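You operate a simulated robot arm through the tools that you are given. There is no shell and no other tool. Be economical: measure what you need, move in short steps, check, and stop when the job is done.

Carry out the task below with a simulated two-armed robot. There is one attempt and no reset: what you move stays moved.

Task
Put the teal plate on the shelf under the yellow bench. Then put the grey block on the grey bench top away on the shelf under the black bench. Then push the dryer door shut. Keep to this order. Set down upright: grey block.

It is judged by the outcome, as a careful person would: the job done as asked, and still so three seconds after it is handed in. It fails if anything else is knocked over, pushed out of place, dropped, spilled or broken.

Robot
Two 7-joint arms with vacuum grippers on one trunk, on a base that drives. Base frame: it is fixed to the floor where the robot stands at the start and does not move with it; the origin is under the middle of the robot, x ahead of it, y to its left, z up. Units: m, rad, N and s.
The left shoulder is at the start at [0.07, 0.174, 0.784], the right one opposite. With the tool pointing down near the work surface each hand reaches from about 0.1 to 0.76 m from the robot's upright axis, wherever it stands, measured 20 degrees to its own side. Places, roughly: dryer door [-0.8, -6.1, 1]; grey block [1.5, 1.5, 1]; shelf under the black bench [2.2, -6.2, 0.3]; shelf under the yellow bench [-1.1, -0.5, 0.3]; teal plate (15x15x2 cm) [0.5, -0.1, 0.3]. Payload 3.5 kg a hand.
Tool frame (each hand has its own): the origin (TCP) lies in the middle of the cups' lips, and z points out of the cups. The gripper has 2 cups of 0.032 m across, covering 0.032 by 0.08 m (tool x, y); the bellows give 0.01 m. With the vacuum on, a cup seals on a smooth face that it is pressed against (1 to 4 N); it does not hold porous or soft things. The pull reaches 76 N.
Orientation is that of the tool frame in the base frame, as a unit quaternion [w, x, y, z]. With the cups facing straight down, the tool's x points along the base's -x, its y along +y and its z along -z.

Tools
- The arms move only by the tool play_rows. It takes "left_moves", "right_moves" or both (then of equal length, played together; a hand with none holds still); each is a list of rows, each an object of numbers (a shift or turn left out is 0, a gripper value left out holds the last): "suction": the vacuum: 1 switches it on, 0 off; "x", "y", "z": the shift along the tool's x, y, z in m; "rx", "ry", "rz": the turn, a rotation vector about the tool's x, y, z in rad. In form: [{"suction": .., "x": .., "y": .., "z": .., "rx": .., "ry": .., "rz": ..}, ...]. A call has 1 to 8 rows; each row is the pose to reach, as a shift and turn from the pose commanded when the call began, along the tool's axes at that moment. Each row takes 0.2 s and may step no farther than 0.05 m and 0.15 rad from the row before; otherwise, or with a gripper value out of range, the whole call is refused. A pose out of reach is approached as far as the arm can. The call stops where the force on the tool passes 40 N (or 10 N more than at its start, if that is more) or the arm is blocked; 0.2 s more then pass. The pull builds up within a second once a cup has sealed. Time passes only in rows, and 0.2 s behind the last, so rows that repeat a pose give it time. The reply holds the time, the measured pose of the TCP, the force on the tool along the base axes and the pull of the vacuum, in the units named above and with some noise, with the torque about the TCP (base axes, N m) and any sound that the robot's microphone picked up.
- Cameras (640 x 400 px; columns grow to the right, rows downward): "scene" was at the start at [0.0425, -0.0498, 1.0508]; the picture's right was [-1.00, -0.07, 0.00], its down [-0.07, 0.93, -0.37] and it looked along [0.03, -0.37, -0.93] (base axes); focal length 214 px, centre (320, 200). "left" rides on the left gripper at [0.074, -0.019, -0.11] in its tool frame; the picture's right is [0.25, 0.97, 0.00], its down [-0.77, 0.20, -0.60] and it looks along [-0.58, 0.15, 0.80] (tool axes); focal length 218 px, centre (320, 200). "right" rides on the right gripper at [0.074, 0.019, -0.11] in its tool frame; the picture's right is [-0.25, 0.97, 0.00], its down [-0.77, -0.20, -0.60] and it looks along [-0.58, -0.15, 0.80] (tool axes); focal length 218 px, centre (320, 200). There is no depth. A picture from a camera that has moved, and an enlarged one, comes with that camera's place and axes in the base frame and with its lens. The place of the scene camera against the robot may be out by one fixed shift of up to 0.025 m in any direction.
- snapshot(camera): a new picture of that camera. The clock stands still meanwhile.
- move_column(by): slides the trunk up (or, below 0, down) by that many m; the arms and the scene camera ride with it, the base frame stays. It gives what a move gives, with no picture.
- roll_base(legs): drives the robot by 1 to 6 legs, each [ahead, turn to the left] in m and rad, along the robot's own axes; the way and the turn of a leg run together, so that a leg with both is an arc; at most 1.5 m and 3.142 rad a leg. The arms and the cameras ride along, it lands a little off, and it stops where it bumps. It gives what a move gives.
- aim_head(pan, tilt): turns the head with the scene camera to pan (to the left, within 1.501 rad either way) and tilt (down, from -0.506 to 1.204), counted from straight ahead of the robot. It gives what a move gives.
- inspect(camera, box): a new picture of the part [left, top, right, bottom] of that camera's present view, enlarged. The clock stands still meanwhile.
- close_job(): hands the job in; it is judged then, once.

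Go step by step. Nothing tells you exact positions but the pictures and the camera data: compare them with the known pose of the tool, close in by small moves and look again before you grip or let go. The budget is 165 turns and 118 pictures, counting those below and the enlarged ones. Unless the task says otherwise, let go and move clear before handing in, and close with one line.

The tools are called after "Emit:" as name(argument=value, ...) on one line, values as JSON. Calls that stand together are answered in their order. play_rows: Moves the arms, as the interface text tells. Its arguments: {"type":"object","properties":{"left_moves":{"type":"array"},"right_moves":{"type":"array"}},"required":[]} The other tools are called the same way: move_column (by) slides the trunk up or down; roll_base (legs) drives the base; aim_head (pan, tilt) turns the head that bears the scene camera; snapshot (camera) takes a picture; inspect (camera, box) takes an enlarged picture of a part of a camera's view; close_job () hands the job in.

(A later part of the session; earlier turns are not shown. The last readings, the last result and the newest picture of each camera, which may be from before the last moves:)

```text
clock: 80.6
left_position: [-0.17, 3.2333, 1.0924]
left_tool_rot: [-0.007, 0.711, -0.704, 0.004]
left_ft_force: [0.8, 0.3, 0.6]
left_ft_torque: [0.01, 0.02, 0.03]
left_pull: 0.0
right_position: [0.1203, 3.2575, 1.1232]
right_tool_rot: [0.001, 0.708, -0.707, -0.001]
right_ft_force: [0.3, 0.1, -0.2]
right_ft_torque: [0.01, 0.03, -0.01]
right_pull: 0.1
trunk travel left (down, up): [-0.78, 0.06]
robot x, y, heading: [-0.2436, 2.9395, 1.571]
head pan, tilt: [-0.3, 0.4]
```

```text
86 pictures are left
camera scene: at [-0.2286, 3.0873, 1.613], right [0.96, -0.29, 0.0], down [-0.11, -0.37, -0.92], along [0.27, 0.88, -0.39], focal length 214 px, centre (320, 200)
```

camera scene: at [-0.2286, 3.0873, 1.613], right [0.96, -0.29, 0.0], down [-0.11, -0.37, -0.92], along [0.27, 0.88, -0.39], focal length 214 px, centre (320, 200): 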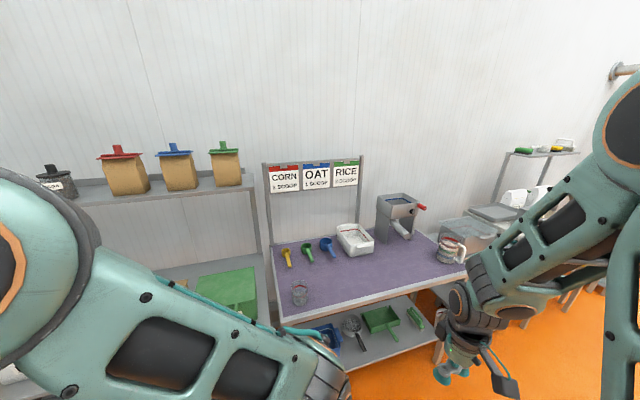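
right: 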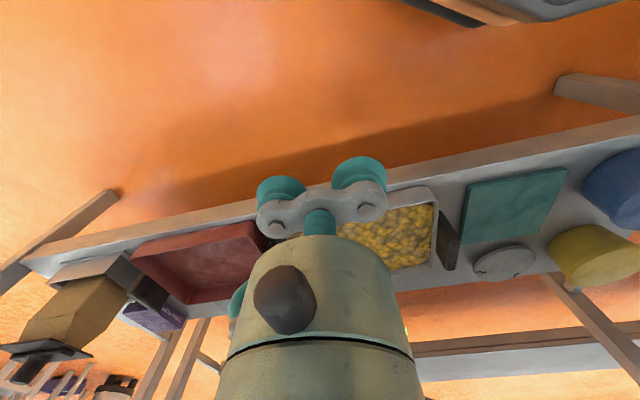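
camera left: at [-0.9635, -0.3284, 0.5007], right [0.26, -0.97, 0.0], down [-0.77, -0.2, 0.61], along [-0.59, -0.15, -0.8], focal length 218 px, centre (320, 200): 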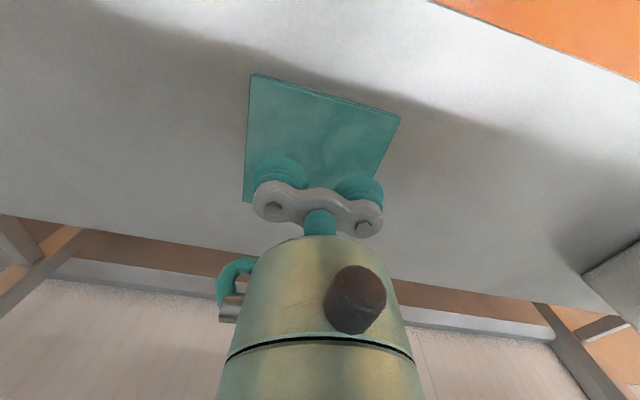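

The way east is clear. I turn right and drive along y = 2.94 in two stages.

Emit:
roll_base(legs=[[0, -1.571], [1.2, 0]])

Emit:
aim_head(pan=-0.45, tilt=0.4)

Emit:
snapshot(camera="scene")

```text
clock: 90.6
left_position: [1.2626, 2.8914, 1.0938]
left_tool_rot: [0.002, -0.01, 1.0, -0.009]
left_ft_force: [-0.3, -0.1, 0.6]
left_ft_torque: [0.01, 0.0, -0.02]
left_pull: 0.1
right_position: [1.2903, 2.6026, 1.1242]
right_tool_rot: [0.0, -0.007, 1.0, 0.0]
right_ft_force: [-0.2, -0.4, 0.0]
right_ft_torque: [-0.01, 0.0, -0.01]
right_pull: 0.0
trunk travel left (down, up): [-0.78, 0.06]
robot x, y, heading: [0.9755, 2.9665, 0.014]
head pan, tilt: [-0.3, 0.4]
```

```text
clock: 91.3
left_position: [1.2631, 2.8925, 1.0926]
left_tool_rot: [0.002, -0.011, 1.0, -0.009]
left_ft_force: [0.0, -0.1, -0.1]
left_ft_torque: [0.0, 0.0, 0.0]
left_pull: 0.1
right_position: [1.2918, 2.6025, 1.1226]
right_tool_rot: [-0.001, -0.007, 1.0, 0.001]
right_ft_force: [-0.1, -0.7, 0.9]
right_ft_torque: [0.02, 0.02, 0.04]
right_pull: 0.0
trunk travel left (down, up): [-0.78, 0.06]
robot x, y, heading: [0.9722, 2.962, 0.018]
head pan, tilt: [-0.45, 0.4]
```

```text
85 pictures are left
camera scene: at [1.0932, 2.9323, 1.6129], right [-0.42, -0.91, 0.0], down [-0.35, 0.16, -0.92], along [0.83, -0.39, -0.39], focal length 214 px, centre (320, 200)
```

scene: 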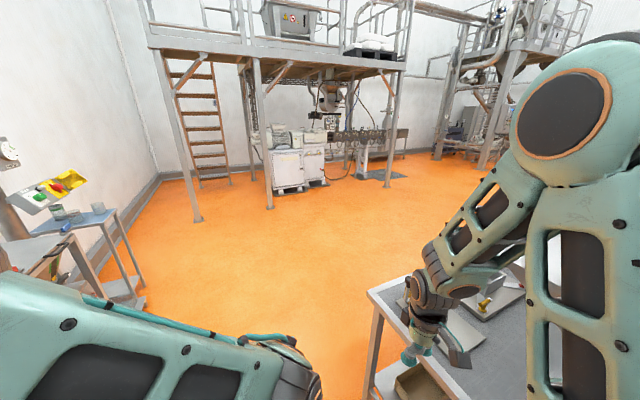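

Open floor to the east. I continue to x ≈ 2.25, turn south, and look west at the grey bench.

Emit:
roll_base(legs=[[1.28, -0.02], [0, -1.571], [1.1, 0]])

Emit:
aim_head(pan=-1.2, tilt=0.5)

Emit:
snapshot(camera="scene")

Emit:
aim_head(pan=0.0, tilt=0.3)

Emit:
snapshot(camera="scene")

```text
clock: 106.8
left_position: [2.1254, 1.5927, 1.092]
left_tool_rot: [-0.004, 0.72, 0.694, -0.007]
left_ft_force: [-0.3, 0.1, 0.5]
left_ft_torque: [0.02, 0.06, -0.01]
left_pull: 0.0
right_position: [1.8351, 1.5806, 1.1238]
right_tool_rot: [0.0, 0.723, 0.691, 0.0]
right_ft_force: [0.3, -0.1, -0.1]
right_ft_torque: [0.02, -0.03, 0.0]
right_pull: 0.1
trunk travel left (down, up): [-0.78, 0.06]
robot x, y, heading: [2.2146, 1.8805, -1.619]
head pan, tilt: [-0.45, 0.4]
```

```text
clock: 107.9
left_position: [2.125, 1.5918, 1.0924]
left_tool_rot: [-0.005, 0.72, 0.694, -0.007]
left_ft_force: [-0.5, -0.1, -0.2]
left_ft_torque: [0.01, -0.03, 0.0]
left_pull: 0.0
right_position: [1.8348, 1.5804, 1.1231]
right_tool_rot: [0.001, 0.723, 0.69, 0.0]
right_ft_force: [-0.3, -0.1, 0.5]
right_ft_torque: [-0.03, 0.02, 0.01]
right_pull: 0.2
trunk travel left (down, up): [-0.78, 0.06]
robot x, y, heading: [2.2169, 1.8789, -1.615]
head pan, tilt: [-1.201, 0.499]
```

```text
84 pictures are left
camera scene: at [2.1136, 1.8071, 1.6038], right [-0.32, 0.95, 0.0], down [0.45, 0.15, -0.88], along [-0.83, -0.28, -0.48], focal length 214 px, centre (320, 200)
```

scene: 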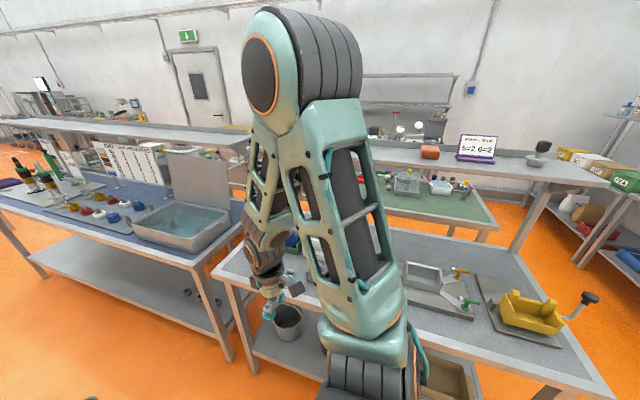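

```text
clock: 109.3
left_position: [2.125, 1.5916, 1.0936]
left_tool_rot: [-0.005, 0.719, 0.695, -0.007]
left_ft_force: [0.4, -0.4, 0.0]
left_ft_torque: [0.0, 0.02, 0.02]
left_pull: 0.0
right_position: [1.8335, 1.5796, 1.1239]
right_tool_rot: [0.001, 0.724, 0.69, 0.001]
right_ft_force: [-0.9, -0.4, 0.9]
right_ft_torque: [0.02, -0.01, -0.02]
right_pull: 0.2
trunk travel left (down, up): [-0.78, 0.06]
robot x, y, heading: [2.2114, 1.8774, -1.613]
head pan, tilt: [0.0, 0.3]
```

```text
83 pictures are left
camera scene: at [2.1954, 1.7427, 1.6222], right [-1.0, 0.05, 0.0], down [0.01, 0.3, -0.96], along [-0.04, -0.95, -0.3], focal length 214 px, centre (320, 200)
```

scene: 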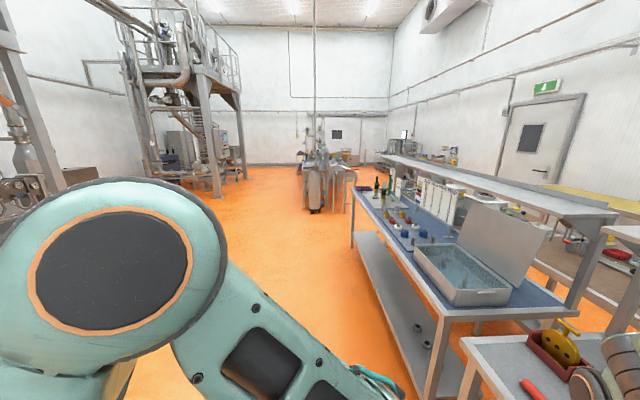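

South is open for later. Now I turn to face the grey bench from the east.

Emit:
roll_base(legs=[[0, -1.527]])

Emit:
aim_head(pan=0.1, tilt=0.6)

Emit:
snapshot(camera="scene")

Emit:
snapshot(camera="right")

Emit:
snapshot(camera="left")

```text
clock: 113.4
left_position: [1.9228, 1.9534, 1.0927]
left_tool_rot: [-0.009, 1.0, 0.004, -0.002]
left_ft_force: [-0.1, -0.6, -0.6]
left_ft_torque: [0.02, 0.0, -0.03]
left_pull: 0.0
right_position: [1.8979, 2.2442, 1.1244]
right_tool_rot: [0.0, 1.0, 0.002, -0.001]
right_ft_force: [-0.4, 0.9, -0.7]
right_ft_torque: [0.02, 0.01, 0.03]
right_pull: 0.0
trunk travel left (down, up): [-0.78, 0.06]
robot x, y, heading: [2.2161, 1.8771, -3.138]
head pan, tilt: [0.0, 0.3]
```

```text
clock: 114.2
left_position: [1.9235, 1.9559, 1.0936]
left_tool_rot: [-0.009, 1.0, 0.006, -0.002]
left_ft_force: [-1.5, -0.7, 0.4]
left_ft_torque: [0.02, 0.01, -0.01]
left_pull: 0.1
right_position: [1.8975, 2.244, 1.123]
right_tool_rot: [0.001, 1.0, 0.001, 0.0]
right_ft_force: [0.3, -0.8, 0.3]
right_ft_torque: [0.01, -0.03, 0.01]
right_pull: 0.1
trunk travel left (down, up): [-0.78, 0.06]
robot x, y, heading: [2.2131, 1.8756, -3.141]
head pan, tilt: [0.099, 0.6]
```

```text
82 pictures are left
camera scene: at [2.0642, 1.8774, 1.5948], right [-0.1, 0.99, 0.0], down [0.56, 0.06, -0.83], along [-0.82, -0.08, -0.56], focal length 214 px, centre (320, 200)
```

scene: 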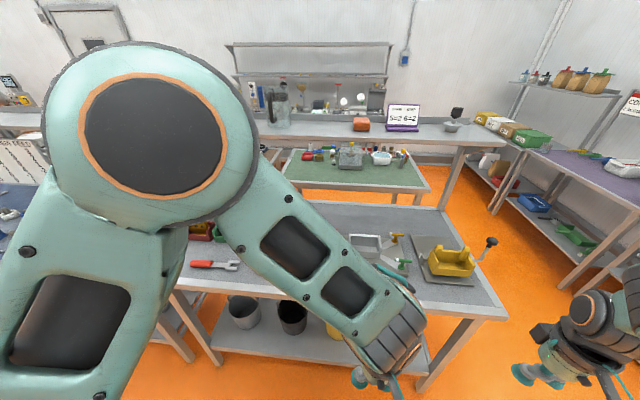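

```text
81 pictures are left
camera right: at [1.972, 2.2252, 1.2343], right [-0.25, -0.97, 0.0], down [-0.77, 0.2, 0.6], along [-0.58, 0.15, -0.8], focal length 218 px, centre (320, 200)
```

right: 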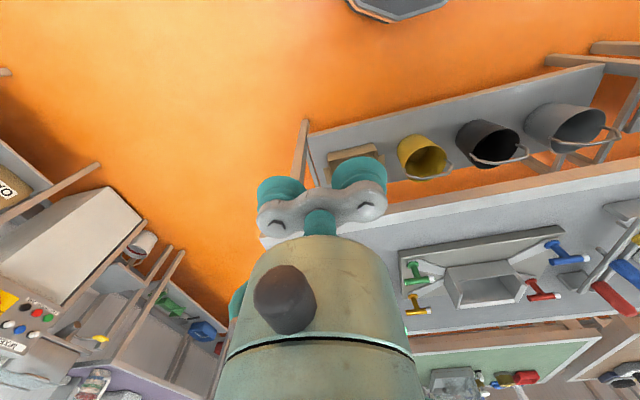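

```text
80 pictures are left
camera left: at [1.9956, 1.9727, 1.2037], right [0.26, -0.96, -0.02], down [-0.77, -0.22, 0.6], along [-0.59, -0.15, -0.8], focal length 218 px, centre (320, 200)
```

left: 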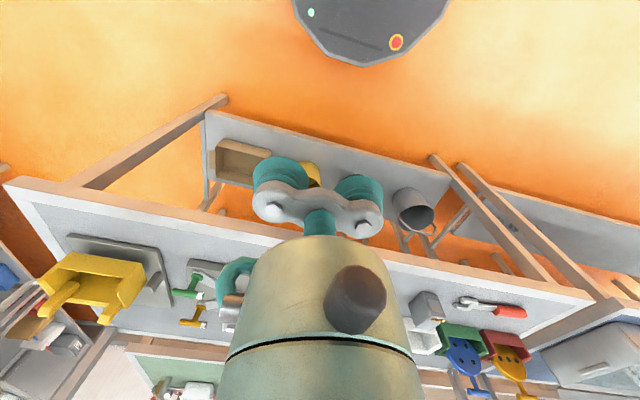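

I see a grey block-like thing near the middle of the bench, right of centre in the left camera view. I enlarge it.

Emit:
inspect(camera="left", box=[380, 260, 560, 380])

Emit:
inspect(camera="right", box=[390, 200, 640, 360])

```text
3.33 times, centred on (470, 320) of left
camera zoom: at [1.9956, 1.9727, 1.2037], right [0.26, -0.96, -0.02], down [-0.77, -0.22, 0.6], along [-0.59, -0.15, -0.8], focal length 728 px, centre (-180, -200)
```

zoom: 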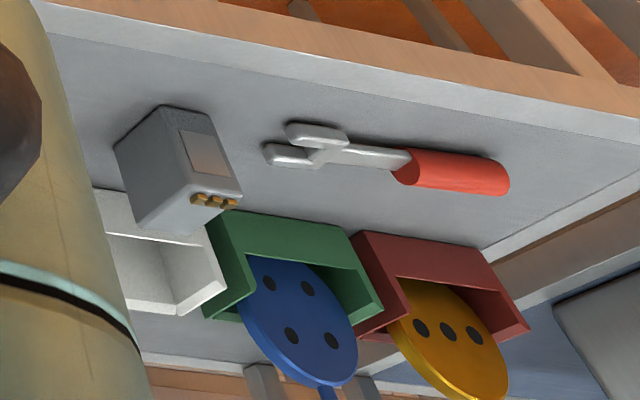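

```text
2.50 times, centred on (515, 280) of right
camera zoom: at [1.972, 2.2252, 1.2343], right [-0.25, -0.97, 0.0], down [-0.77, 0.2, 0.6], along [-0.58, 0.15, -0.8], focal length 546 px, centre (-168, 0)
```

zoom: 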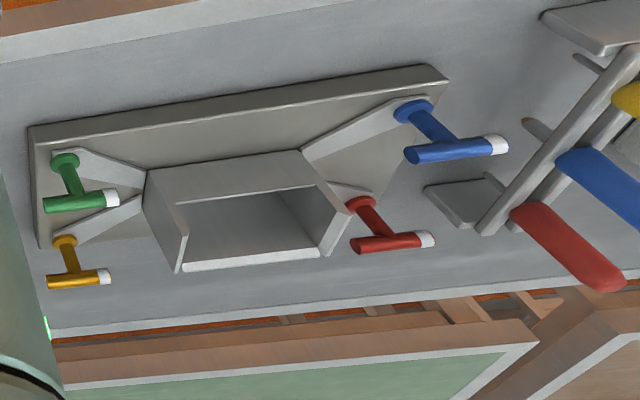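

The grey block stands near [1.52, 1.57]. I drive 0.2 m closer and swing the left hand toward it.

Emit:
roll_base(legs=[[0.2, 0]])

Emit:
play_rows(left_moves=[{"y": -0.045}, {"y": -0.09}, {"y": -0.135}, {"y": -0.18}, {"y": -0.225}, {"y": -0.27}, {"y": -0.315}, {"y": -0.35}])

Emit:
snapshot(camera="left")

Emit:
snapshot(camera="scene")

```text
clock: 115.8
left_position: [1.7218, 1.9537, 1.094]
left_tool_rot: [-0.009, 1.0, 0.006, -0.004]
left_ft_force: [-0.3, -0.3, 0.0]
left_ft_torque: [-0.01, -0.01, 0.01]
left_pull: 0.1
right_position: [1.696, 2.2436, 1.1244]
right_tool_rot: [0.0, 1.0, 0.001, 0.0]
right_ft_force: [0.2, 0.2, 0.4]
right_ft_torque: [-0.01, 0.02, 0.01]
right_pull: 0.1
trunk travel left (down, up): [-0.78, 0.06]
robot x, y, heading: [2.0114, 1.8794, -3.139]
head pan, tilt: [0.099, 0.6]
```

```text
clock: 117.6
left_position: [1.688, 2.0666, 1.1126]
left_tool_rot: [-0.009, 1.0, 0.005, -0.002]
left_ft_force: [0.8, 0.4, 1.1]
left_ft_torque: [0.02, 0.0, 0.03]
left_pull: 0.0
left hand out of reach, approached as far as the arm can: row 3, 4, 5, 6, 7, 8
right_position: [1.6953, 2.2445, 1.1229]
right_tool_rot: [0.001, 1.0, 0.001, 0.0]
right_ft_force: [-0.5, -0.7, 0.1]
right_ft_torque: [0.01, -0.02, -0.02]
right_pull: 0.0
trunk travel left (down, up): [-0.78, 0.06]
robot x, y, heading: [2.0103, 1.8788, -3.142]
head pan, tilt: [0.099, 0.6]
```

```text
77 pictures are left
camera left: at [1.7613, 2.085, 1.2233], right [0.26, -0.96, -0.02], down [-0.77, -0.22, 0.6], along [-0.59, -0.15, -0.8], focal length 218 px, centre (320, 200)
```

left: 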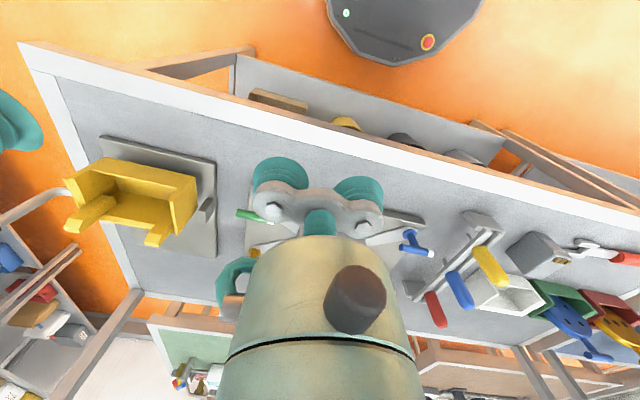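

```text
76 pictures are left
camera scene: at [1.8608, 1.8768, 1.5947], right [-0.1, 0.99, 0.0], down [0.56, 0.06, -0.82], along [-0.82, -0.08, -0.57], focal length 214 px, centre (320, 200)
```

scene: 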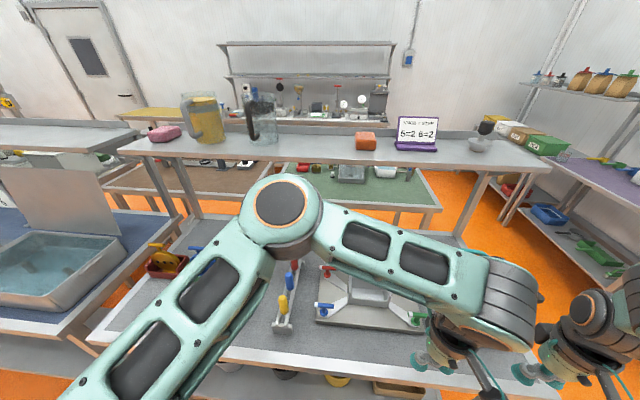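

I moved the wrong way: tool y points to the robot's left. I move back and on toward the block.

Emit:
play_rows(left_moves=[{"y": 0.05, "x": 0.01}, {"y": 0.1, "x": 0.02}, {"y": 0.15, "x": 0.03}, {"y": 0.2, "x": 0.03}, {"y": 0.25, "x": 0.03}, {"y": 0.3, "x": 0.03}, {"y": 0.35, "x": 0.03}, {"y": 0.4, "x": 0.03}])

Emit:
snapshot(camera="left")

Emit:
snapshot(camera="scene")

```text
refused: row 1 steps farther than a row can; nothing moved
```

```text
75 pictures are left
camera left: at [1.7613, 2.085, 1.2233], right [0.26, -0.96, -0.02], down [-0.77, -0.22, 0.6], along [-0.59, -0.15, -0.8], focal length 218 px, centre (320, 200)
```

left: 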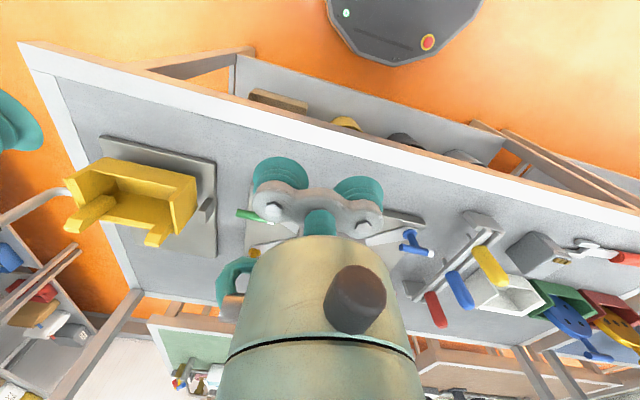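

```text
74 pictures are left
camera scene: at [1.8608, 1.8768, 1.5947], right [-0.1, 0.99, 0.0], down [0.56, 0.06, -0.82], along [-0.82, -0.08, -0.57], focal length 214 px, centre (320, 200)
```

scene: 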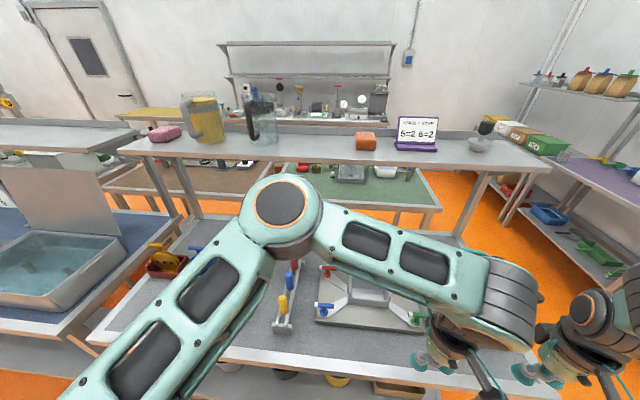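

Emit:
play_rows(left_moves=[{"y": 0.045}, {"y": 0.09}, {"y": 0.135}, {"y": 0.18}, {"y": 0.225}, {"y": 0.27}, {"y": 0.315}, {"y": 0.36}])

Emit:
snapshot(camera="left")

```text
clock: 119.4
left_position: [1.68, 1.7177, 1.1007]
left_tool_rot: [-0.006, 1.0, 0.003, -0.002]
left_ft_force: [0.4, 0.6, 0.0]
left_ft_torque: [-0.01, -0.02, -0.01]
left_pull: 0.2
left hand out of reach, approached as far as the arm can: row 7, 8
right_position: [1.6966, 2.2484, 1.1225]
right_tool_rot: [0.003, 1.0, 0.0, -0.001]
right_ft_force: [0.1, 0.0, 0.1]
right_ft_torque: [-0.03, 0.0, 0.01]
right_pull: 0.0
trunk travel left (down, up): [-0.78, 0.06]
robot x, y, heading: [2.0099, 1.8775, -3.141]
head pan, tilt: [0.099, 0.6]
```

```text
73 pictures are left
camera left: at [1.7532, 1.7363, 1.2119], right [0.26, -0.97, -0.01], down [-0.77, -0.21, 0.61], along [-0.59, -0.15, -0.8], focal length 218 px, centre (320, 200)
```

left: 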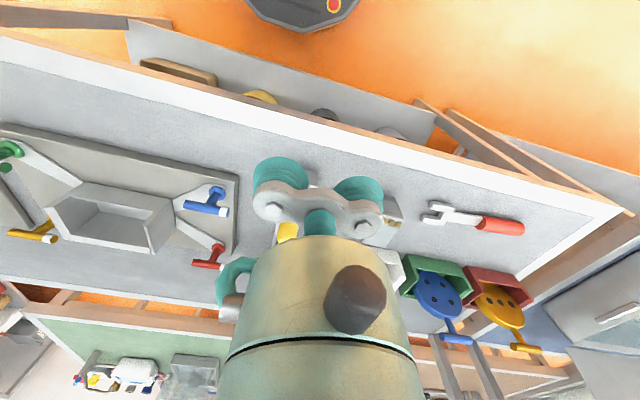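

The block is just beyond the hand, near [1.53, 1.58]. I move over it at this height.

Emit:
play_rows(left_moves=[{"y": 0.02, "x": -0.03}, {"y": 0.045, "x": -0.06}, {"y": 0.07, "x": -0.09}, {"y": 0.095, "x": -0.12}, {"y": 0.12, "x": -0.15}, {"y": 0.135, "x": -0.16}, {"y": 0.135, "x": -0.16}])

Emit:
snapshot(camera="left")

Emit:
snapshot(camera="scene")

```text
clock: 121.0
left_position: [1.5209, 1.5761, 1.0982]
left_tool_rot: [-0.009, 1.0, 0.006, -0.002]
left_ft_force: [-0.4, 0.4, 0.1]
left_ft_torque: [-0.03, -0.02, -0.04]
left_pull: 0.1
right_position: [1.695, 2.2432, 1.1229]
right_tool_rot: [0.001, 1.0, 0.001, 0.0]
right_ft_force: [0.6, -0.7, -0.4]
right_ft_torque: [0.01, 0.02, 0.02]
right_pull: 0.0
trunk travel left (down, up): [-0.78, 0.06]
robot x, y, heading: [2.0082, 1.88, -3.143]
head pan, tilt: [0.099, 0.6]
```

```text
72 pictures are left
camera left: at [1.5936, 1.5955, 1.2097], right [0.26, -0.96, -0.02], down [-0.77, -0.22, 0.6], along [-0.59, -0.15, -0.8], focal length 218 px, centre (320, 200)
```

left: 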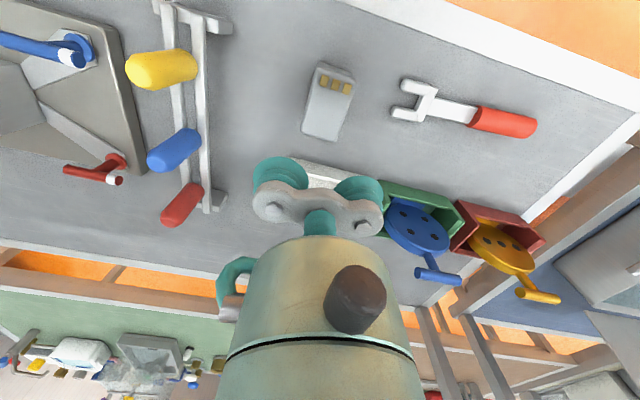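

```text
71 pictures are left
camera scene: at [1.8616, 1.877, 1.5948], right [-0.1, 0.99, 0.0], down [0.56, 0.06, -0.83], along [-0.82, -0.08, -0.56], focal length 214 px, centre (320, 200)
```

scene: 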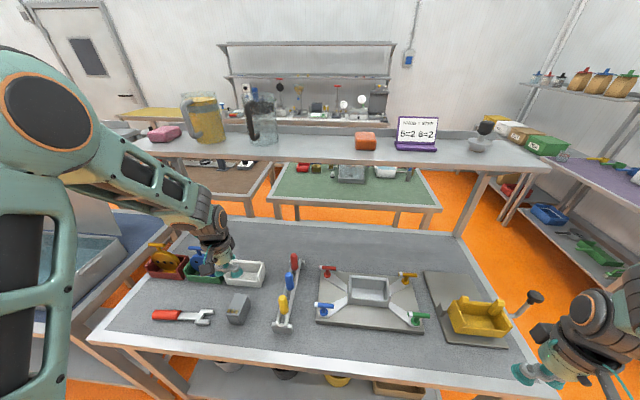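

The block's top lies under and slightly behind the hand. I enlarge it to see which faces are smooth.

Emit:
inspect(camera="left", box=[270, 40, 390, 160])

Emit:
inspect(camera="scene", box=[190, 260, 290, 340])

```text
3.33 times, centred on (330, 100) of left
camera zoom: at [1.5936, 1.5955, 1.2097], right [0.26, -0.96, -0.02], down [-0.77, -0.22, 0.6], along [-0.59, -0.15, -0.8], focal length 728 px, centre (287, 533)
```

zoom: 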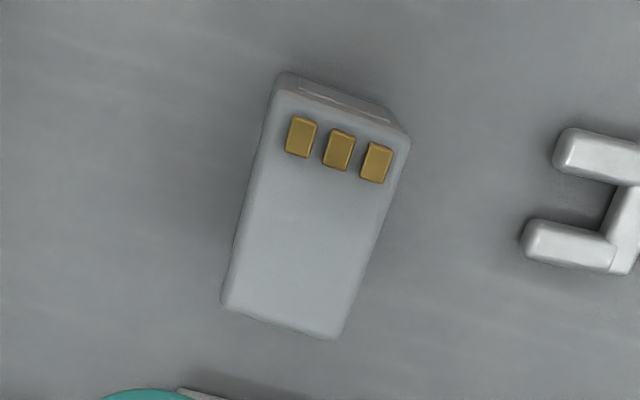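

```text
5.00 times, centred on (240, 300) of scene
camera zoom: at [1.8616, 1.877, 1.5948], right [-0.1, 0.99, 0.0], down [0.56, 0.06, -0.83], along [-0.82, -0.08, -0.56], focal length 1072 px, centre (720, -300)
```

zoom: 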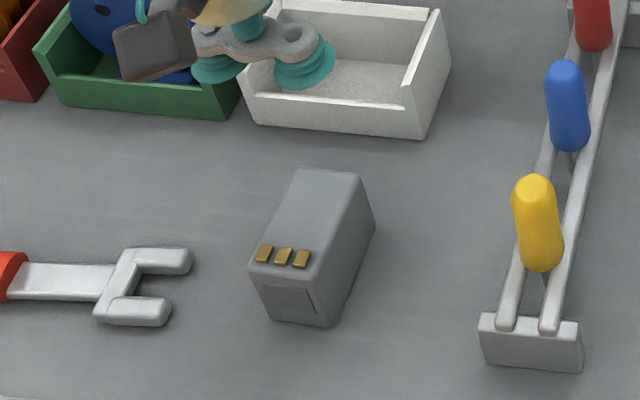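

It's a battery-like block: top about 0.067 × 0.042 m with gold contacts on the robot side; smooth part near [1.517, 1.574]. I'll use a single cup there, so TCP goes to about y = 1.598, and descend partway.

Emit:
play_rows(left_moves=[{"x": -0.002, "y": -0.02}, {"x": -0.003, "y": -0.022, "z": 0.03}, {"x": -0.003, "y": -0.022, "z": 0.06}, {"x": -0.003, "y": -0.022, "z": 0.09}, {"x": -0.003, "y": -0.022, "z": 0.09}])

Emit:
snapshot(camera="left")

Emit:
inspect(camera="scene", box=[190, 240, 290, 340])

```text
clock: 122.2
left_position: [1.5175, 1.5992, 1.0083]
left_tool_rot: [-0.009, 1.0, 0.005, -0.002]
left_ft_force: [-0.4, 0.6, 0.5]
left_ft_torque: [-0.01, 0.0, 0.01]
left_pull: 0.1
right_position: [1.6949, 2.2436, 1.124]
right_tool_rot: [0.002, 1.0, 0.0, 0.001]
right_ft_force: [0.8, -0.4, 0.0]
right_ft_torque: [0.01, 0.01, -0.03]
right_pull: 0.0
trunk travel left (down, up): [-0.78, 0.06]
robot x, y, heading: [2.0088, 1.8828, -3.14]
head pan, tilt: [0.099, 0.6]
```

```text
68 pictures are left
camera left: at [1.5907, 1.6178, 1.1191], right [0.26, -0.96, -0.02], down [-0.77, -0.22, 0.6], along [-0.59, -0.15, -0.8], focal length 218 px, centre (320, 200)
```

left: 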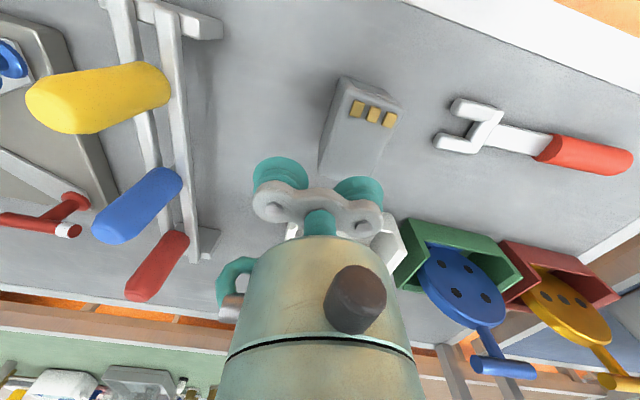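

```text
4.00 times, centred on (240, 290) of scene
camera zoom: at [1.8614, 1.8766, 1.5948], right [-0.1, 0.99, 0.0], down [0.56, 0.06, -0.83], along [-0.82, -0.08, -0.56], focal length 858 px, centre (640, -160)
```

zoom: 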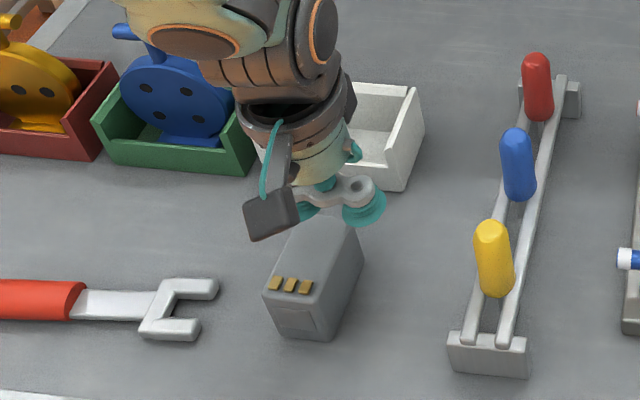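

Triangulating gives the block top at z ≈ 0.96 and the smooth part at [1.520, 1.575]. I go down with the vacuum on.

Emit:
play_rows(left_moves=[{"x": 0.001, "z": 0.025, "suction": 1}, {"x": 0.002, "z": 0.038}, {"x": 0.002, "z": 0.044}, {"x": 0.002, "z": 0.049}, {"x": 0.002, "z": 0.053}, {"x": 0.002, "z": 0.053}])

Emit:
snapshot(camera="left")

```text
clock: 123.6
left_position: [1.5184, 1.6022, 0.9578]
left_tool_rot: [-0.009, 1.0, 0.005, -0.005]
left_ft_force: [-8.4, 0.7, 24.2]
left_ft_torque: [-1.16, -0.28, -0.12]
left_pull: 37.9
right_position: [1.6959, 2.2453, 1.1229]
right_tool_rot: [0.001, 1.0, 0.001, 0.0]
right_ft_force: [0.2, 0.5, -0.4]
right_ft_torque: [-0.02, -0.01, 0.0]
right_pull: 0.1
trunk travel left (down, up): [-0.78, 0.06]
robot x, y, heading: [2.0112, 1.8777, -3.142]
head pan, tilt: [0.099, 0.6]
```

```text
66 pictures are left
camera left: at [1.5919, 1.6219, 1.068], right [0.26, -0.96, -0.02], down [-0.76, -0.22, 0.61], along [-0.59, -0.15, -0.79], focal length 218 px, centre (320, 200)
```

left: 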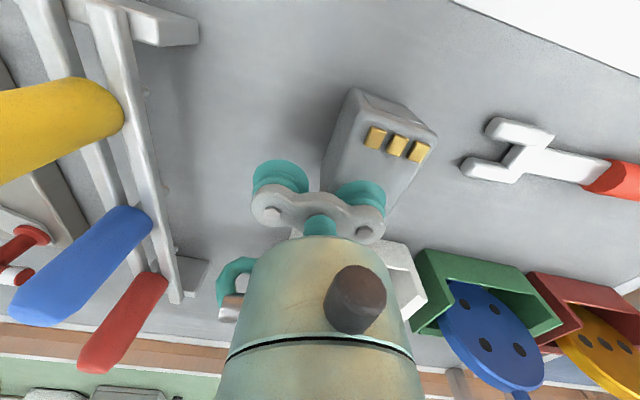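

One cup is sealed (38 N). I lift straight up gently.

Emit:
play_rows(left_moves=[{"z": -0.005}, {"z": -0.015}, {"z": -0.035}, {"z": -0.07}, {"z": -0.11}, {"z": -0.15}, {"z": -0.15}])

Emit:
snapshot(camera="left")

```text
clock: 125.2
left_position: [1.5192, 1.5974, 1.1037]
left_tool_rot: [-0.009, 1.0, 0.005, -0.001]
left_ft_force: [-0.1, -0.1, -1.7]
left_ft_torque: [-0.88, 0.03, 0.02]
left_pull: 37.7
right_position: [1.6951, 2.2423, 1.123]
right_tool_rot: [0.0, 1.0, 0.002, 0.001]
right_ft_force: [-0.5, -0.1, -0.7]
right_ft_torque: [0.02, -0.01, 0.01]
right_pull: 0.0
trunk travel left (down, up): [-0.78, 0.06]
robot x, y, heading: [2.0128, 1.8776, -3.14]
head pan, tilt: [0.099, 0.6]
```

```text
65 pictures are left
camera left: at [1.5925, 1.6164, 1.2153], right [0.26, -0.96, -0.02], down [-0.77, -0.22, 0.6], along [-0.59, -0.15, -0.8], focal length 218 px, centre (320, 200)
```

left: 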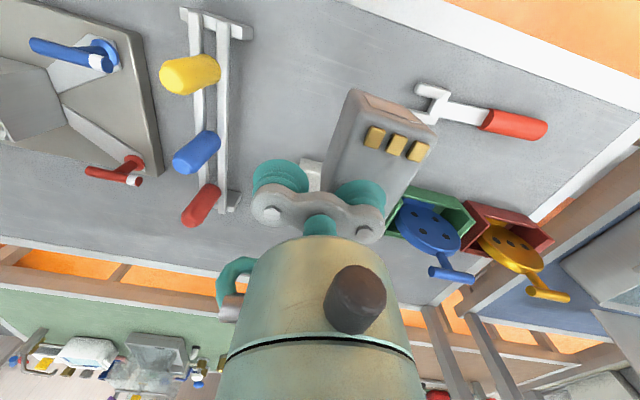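

Held; the block is light. I draw the hand back, reverse the base and turn south.

Emit:
play_rows(left_moves=[{"x": 0.04}, {"x": 0.08}, {"x": 0.12}, {"x": 0.16}, {"x": 0.18}, {"x": 0.18}])

Emit:
roll_base(legs=[[-0.3, 0], [0, 1.571]])

Emit:
aim_head(pan=-0.1, tilt=0.3)

Emit:
snapshot(camera="scene")

```text
clock: 126.6
left_position: [1.6683, 1.5999, 1.1045]
left_tool_rot: [-0.008, 1.0, 0.005, -0.001]
left_ft_force: [-0.3, 1.2, -0.9]
left_ft_torque: [-0.91, 0.03, -0.01]
left_pull: 37.9
left hand out of reach, approached as far as the arm can: row 4, 5, 6
right_position: [1.6945, 2.243, 1.1236]
right_tool_rot: [0.0, 1.0, 0.001, 0.0]
right_ft_force: [-0.6, -0.1, -0.5]
right_ft_torque: [-0.01, 0.01, -0.01]
right_pull: 0.0
trunk travel left (down, up): [-0.78, 0.06]
robot x, y, heading: [2.0113, 1.8787, -3.14]
head pan, tilt: [0.099, 0.6]
```

```text
clock: 132.4
left_position: [2.5834, 1.5376, 1.1051]
left_tool_rot: [-0.006, 0.702, 0.712, -0.007]
left_ft_force: [-0.3, -1.5, -1.6]
left_ft_torque: [-0.02, -0.86, -0.04]
left_pull: 38.2
right_position: [1.9402, 1.5627, 1.1231]
right_tool_rot: [0.0, 0.706, 0.708, 0.0]
right_ft_force: [-0.3, 0.2, -0.2]
right_ft_torque: [-0.02, -0.02, 0.0]
right_pull: 0.0
trunk travel left (down, up): [-0.78, 0.06]
robot x, y, heading: [2.3067, 1.8804, -1.565]
head pan, tilt: [0.099, 0.6]
```

```text
clock: 133.2
left_position: [2.5831, 1.5376, 1.1049]
left_tool_rot: [-0.005, 0.703, 0.711, -0.007]
left_ft_force: [0.4, -0.1, -1.9]
left_ft_torque: [0.0, -0.88, -0.03]
left_pull: 37.5
right_position: [1.9397, 1.5619, 1.1232]
right_tool_rot: [0.0, 0.705, 0.709, 0.0]
right_ft_force: [0.2, -0.2, 0.8]
right_ft_torque: [-0.03, 0.0, 0.01]
right_pull: 0.0
trunk travel left (down, up): [-0.78, 0.06]
robot x, y, heading: [2.3048, 1.8832, -1.571]
head pan, tilt: [-0.099, 0.3]
```

```text
64 pictures are left
camera scene: at [2.2837, 1.7432, 1.6222], right [-1.0, 0.09, 0.0], down [0.03, 0.3, -0.95], along [-0.09, -0.95, -0.3], focal length 214 px, centre (320, 200)
```

scene: 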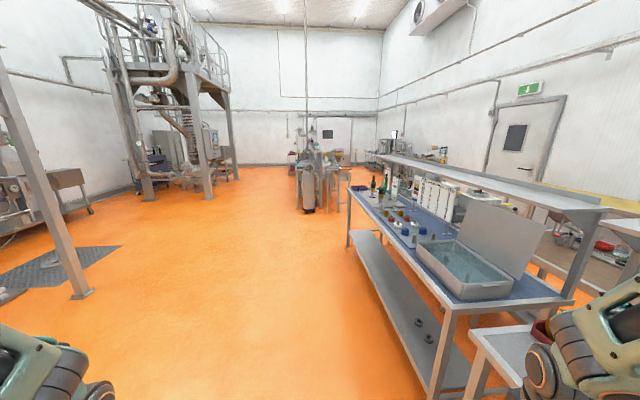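

The lane south is clear up to a machine near y = -2.5. I enlarge the distance.

Emit:
inspect(camera="scene", box=[230, 120, 390, 220])

Emit:
roll_base(legs=[[1.5, 0], [1.2, 0]])

Emit:
aim_head(pan=0, tilt=0.25)

Emit:
snapshot(camera="scene")

```text
4.00 times, centred on (310, 170) of scene
camera zoom: at [2.2837, 1.7432, 1.6222], right [-1.0, 0.09, 0.0], down [0.03, 0.3, -0.95], along [-0.09, -0.95, -0.3], focal length 858 px, centre (360, 320)
```

zoom: 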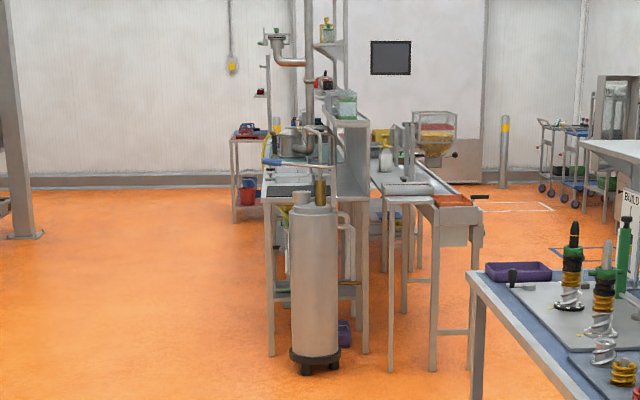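

```text
clock: 146.3
left_position: [2.53, -1.1558, 1.1041]
left_tool_rot: [-0.007, 0.711, 0.703, -0.006]
left_ft_force: [-0.3, 0.3, -0.7]
left_ft_torque: [-0.01, -0.85, -0.02]
left_pull: 38.0
right_position: [1.8881, -1.1186, 1.1234]
right_tool_rot: [0.0, 0.714, 0.7, 0.0]
right_ft_force: [-0.2, 1.0, 0.0]
right_ft_torque: [0.01, -0.03, -0.02]
right_pull: 0.0
trunk travel left (down, up): [-0.78, 0.06]
robot x, y, heading: [2.2559, -0.8082, -1.588]
head pan, tilt: [-0.099, 0.3]
```

```text
clock: 147.0
left_position: [2.5309, -1.156, 1.1041]
left_tool_rot: [-0.006, 0.71, 0.704, -0.006]
left_ft_force: [-0.1, -0.2, -1.1]
left_ft_torque: [-0.03, -0.91, 0.02]
left_pull: 37.9
right_position: [1.8892, -1.1179, 1.123]
right_tool_rot: [-0.001, 0.713, 0.701, 0.0]
right_ft_force: [0.1, -0.2, -0.2]
right_ft_torque: [-0.01, 0.01, 0.0]
right_pull: 0.1
trunk travel left (down, up): [-0.78, 0.06]
robot x, y, heading: [2.2626, -0.8101, -1.584]
head pan, tilt: [0.0, 0.25]
```

```text
62 pictures are left
camera scene: at [2.2454, -0.9453, 1.6269], right [-1.0, 0.02, 0.0], down [0.0, 0.25, -0.97], along [-0.02, -0.97, -0.25], focal length 214 px, centre (320, 200)
```

scene: 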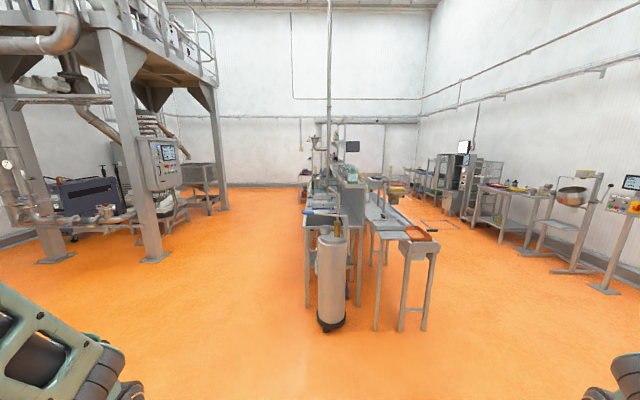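

The benches run back-to-back southwards at x ≈ 1.5–2.35; the black one should be on the east row. I shift over to x ≈ 2.95 and drive south.

Emit:
roll_base(legs=[[0, 0.49], [1.5, 0], [0, -0.475], [1.4, 0]])

Emit:
aim_head(pan=-0.4, tilt=0.35)

Emit:
snapshot(camera="scene")

```text
clock: 163.6
left_position: [3.1706, -3.8729, 1.1049]
left_tool_rot: [-0.005, 0.707, 0.707, -0.007]
left_ft_force: [0.2, 0.3, -1.4]
left_ft_torque: [-0.03, -0.88, 0.03]
left_pull: 38.4
right_position: [2.5282, -3.8404, 1.1236]
right_tool_rot: [-0.001, 0.71, 0.704, 0.001]
right_ft_force: [-0.2, -0.3, 0.1]
right_ft_torque: [-0.04, -0.01, 0.02]
right_pull: 0.3
trunk travel left (down, up): [-0.78, 0.06]
robot x, y, heading: [2.8937, -3.5254, -1.576]
head pan, tilt: [0.0, 0.25]
```

```text
clock: 164.5
left_position: [3.17, -3.8727, 1.1041]
left_tool_rot: [-0.006, 0.707, 0.707, -0.007]
left_ft_force: [-0.7, 0.2, -1.4]
left_ft_torque: [-0.03, -0.89, 0.0]
left_pull: 38.2
right_position: [2.5266, -3.8413, 1.1222]
right_tool_rot: [0.0, 0.71, 0.704, 0.0]
right_ft_force: [0.5, -0.7, 0.1]
right_ft_torque: [-0.03, 0.0, 0.02]
right_pull: 0.0
trunk travel left (down, up): [-0.78, 0.06]
robot x, y, heading: [2.8949, -3.529, -1.58]
head pan, tilt: [-0.4, 0.351]
```

```text
61 pictures are left
camera scene: at [2.8471, -3.6572, 1.6175], right [-0.92, 0.4, 0.0], down [0.14, 0.32, -0.94], along [-0.37, -0.86, -0.34], focal length 214 px, centre (320, 200)
```

scene: 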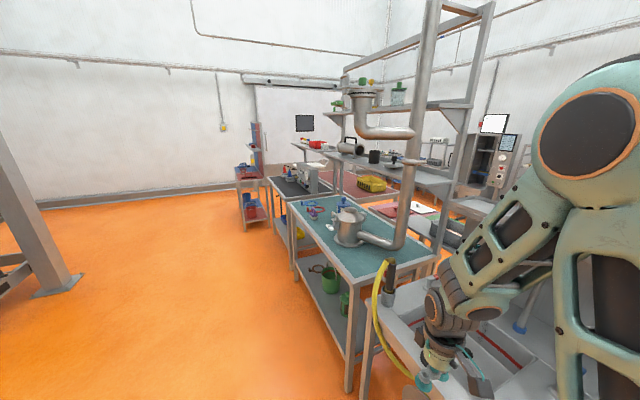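

The black-topped bench lies ahead, about y -5.5 to -6.5, east edge x ≈ 2.38. I drive on, edging a bit east for clearance.

Emit:
roll_base(legs=[[0, 0.15], [1.2, 0], [0, -0.14], [0.9, 0]])

Emit:
aim_head(pan=-0.7, tilt=0.6)

Emit:
snapshot(camera="scene")

```text
clock: 176.3
left_position: [3.3795, -5.9788, 1.1051]
left_tool_rot: [-0.005, 0.693, 0.721, -0.007]
left_ft_force: [0.0, 0.5, -2.1]
left_ft_torque: [0.01, -0.93, -0.02]
left_pull: 38.1
right_position: [2.7356, -5.9708, 1.1237]
right_tool_rot: [0.0, 0.697, 0.717, 0.0]
right_ft_force: [0.3, -0.6, 0.2]
right_ft_torque: [-0.02, -0.01, -0.04]
right_pull: 0.1
trunk travel left (down, up): [-0.78, 0.06]
robot x, y, heading: [3.0892, -5.6422, -1.541]
head pan, tilt: [-0.4, 0.351]
```

```text
clock: 177.1
left_position: [3.38, -5.9796, 1.1039]
left_tool_rot: [-0.005, 0.693, 0.721, -0.007]
left_ft_force: [-0.2, 0.4, -1.3]
left_ft_torque: [0.01, -0.86, 0.02]
left_pull: 37.4
right_position: [2.7351, -5.971, 1.1228]
right_tool_rot: [0.001, 0.697, 0.718, 0.001]
right_ft_force: [-0.4, -0.7, -0.2]
right_ft_torque: [0.02, 0.01, -0.03]
right_pull: 0.0
trunk travel left (down, up): [-0.78, 0.06]
robot x, y, heading: [3.0901, -5.6427, -1.542]
head pan, tilt: [-0.7, 0.6]
```

```text
60 pictures are left
camera scene: at [3.0266, -5.7574, 1.5948], right [-0.78, 0.62, 0.0], down [0.35, 0.44, -0.83], along [-0.51, -0.65, -0.56], focal length 214 px, centre (320, 200)
```

scene: 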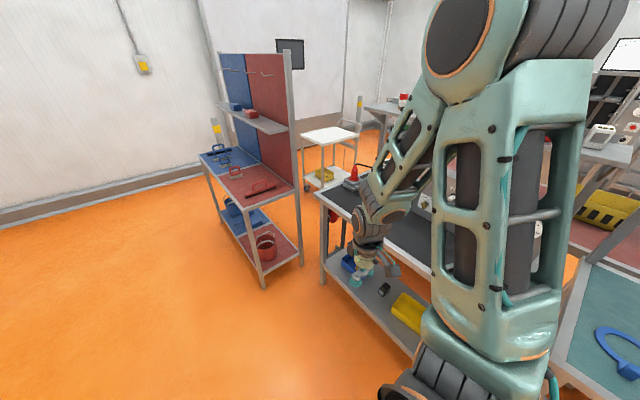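

The black bench's shelf holds a blue cup, a small black cube and a yellow box. I turn to face it for a full view.

Emit:
roll_base(legs=[[0, -1.6]])

Emit:
aim_head(pan=0.15, tilt=0.7)

Emit:
snapshot(camera="scene")

Emit:
snapshot(camera="left")

Emit:
snapshot(camera="right")

```text
clock: 181.4
left_position: [2.7447, -5.9161, 1.1042]
left_tool_rot: [-0.009, 1.0, -0.005, -0.001]
left_ft_force: [0.2, -0.4, -2.1]
left_ft_torque: [-0.87, 0.02, -0.01]
left_pull: 37.6
right_position: [2.7831, -5.2731, 1.1233]
right_tool_rot: [0.0, 1.0, -0.009, 0.0]
right_ft_force: [0.1, -0.2, 0.6]
right_ft_torque: [-0.02, -0.03, 0.03]
right_pull: 0.0
trunk travel left (down, up): [-0.78, 0.06]
robot x, y, heading: [3.093, -5.6441, 3.125]
head pan, tilt: [-0.7, 0.6]
```

```text
clock: 182.6
left_position: [2.7443, -5.9164, 1.1042]
left_tool_rot: [-0.008, 1.0, -0.004, 0.0]
left_ft_force: [-1.0, 0.8, -2.1]
left_ft_torque: [-0.84, 0.01, 0.03]
left_pull: 38.2
right_position: [2.7829, -5.2737, 1.1233]
right_tool_rot: [0.001, 1.0, -0.009, -0.001]
right_ft_force: [0.3, 0.2, -0.7]
right_ft_torque: [0.0, -0.01, 0.0]
right_pull: 0.0
trunk travel left (down, up): [-0.78, 0.06]
robot x, y, heading: [3.09, -5.6431, 3.124]
head pan, tilt: [0.15, 0.7]
```

```text
59 pictures are left
camera scene: at [2.9456, -5.6476, 1.5861], right [-0.13, 0.99, 0.0], down [0.64, 0.08, -0.76], along [-0.76, -0.1, -0.64], focal length 214 px, centre (320, 200)
```

scene: 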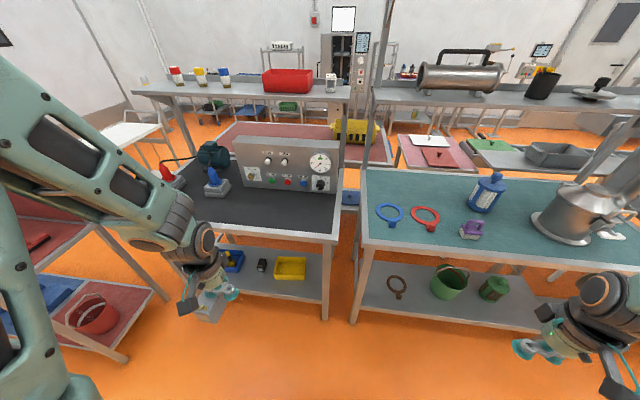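

```text
58 pictures are left
camera left: at [2.8171, -5.8988, 1.2155], right [0.24, -0.97, -0.02], down [-0.77, -0.2, 0.6], along [-0.59, -0.13, -0.8], focal length 218 px, centre (320, 200)
```

left: 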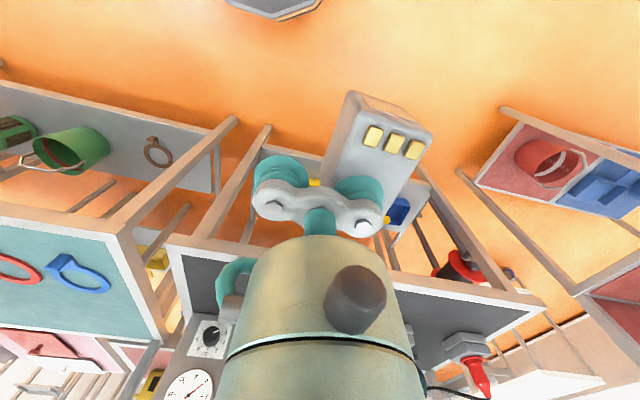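

```text
57 pictures are left
camera right: at [2.8569, -5.2937, 1.2344], right [-0.27, -0.96, 0.0], down [-0.77, 0.22, 0.6], along [-0.58, 0.16, -0.8], focal length 218 px, centre (320, 200)
```

right: 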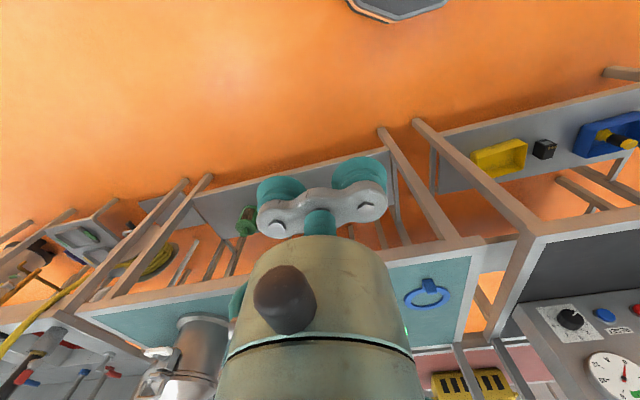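

Shelf items: yellow tray near [2.16, -5.96], black cube [2.16, -6.15], blue box [2.15, -6.38]; shelf front edge x ≈ 2.36. I lower the trunk for a look under the bench.

Emit:
move_column(by=-0.66)

Emit:
aim_head(pan=0.3, tilt=0.5)

Emit:
snapshot(camera="scene")

Emit:
snapshot(camera="left")

```text
refused: -0.66 is not a number from -0.4 to 0.4
```

```text
clock: 183.3
left_position: [2.7431, -5.9146, 1.1046]
left_tool_rot: [-0.009, 1.0, -0.005, -0.001]
left_ft_force: [0.0, 0.7, -1.9]
left_ft_torque: [-0.88, 0.03, -0.01]
left_pull: 37.5
right_position: [2.7831, -5.2724, 1.1218]
right_tool_rot: [0.0, 1.0, -0.009, 0.0]
right_ft_force: [-0.4, -0.3, -0.2]
right_ft_torque: [0.02, 0.03, -0.01]
right_pull: 0.1
trunk travel left (down, up): [-0.78, 0.06]
robot x, y, heading: [3.0923, -5.6462, 3.129]
head pan, tilt: [0.3, 0.499]
```

```text
56 pictures are left
camera scene: at [2.9425, -5.6617, 1.6038], right [-0.28, 0.96, 0.0], down [0.46, 0.13, -0.88], along [-0.84, -0.24, -0.48], focal length 214 px, centre (320, 200)
```

scene: 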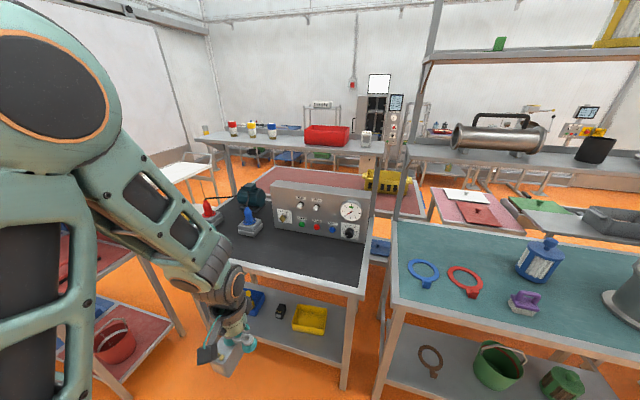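

```text
55 pictures are left
camera left: at [2.8171, -5.8988, 1.2155], right [0.24, -0.97, -0.02], down [-0.77, -0.2, 0.6], along [-0.59, -0.13, -0.8], focal length 218 px, centre (320, 200)
```

left: 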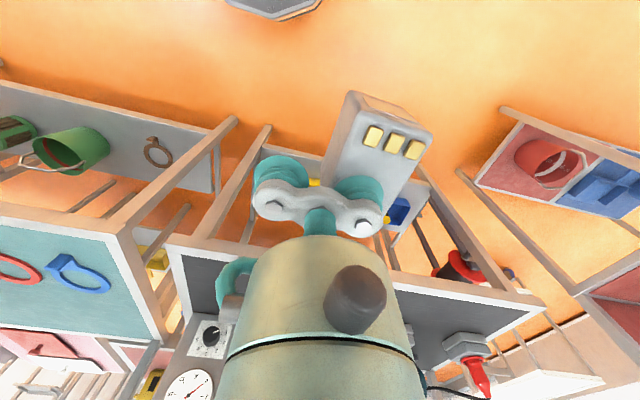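

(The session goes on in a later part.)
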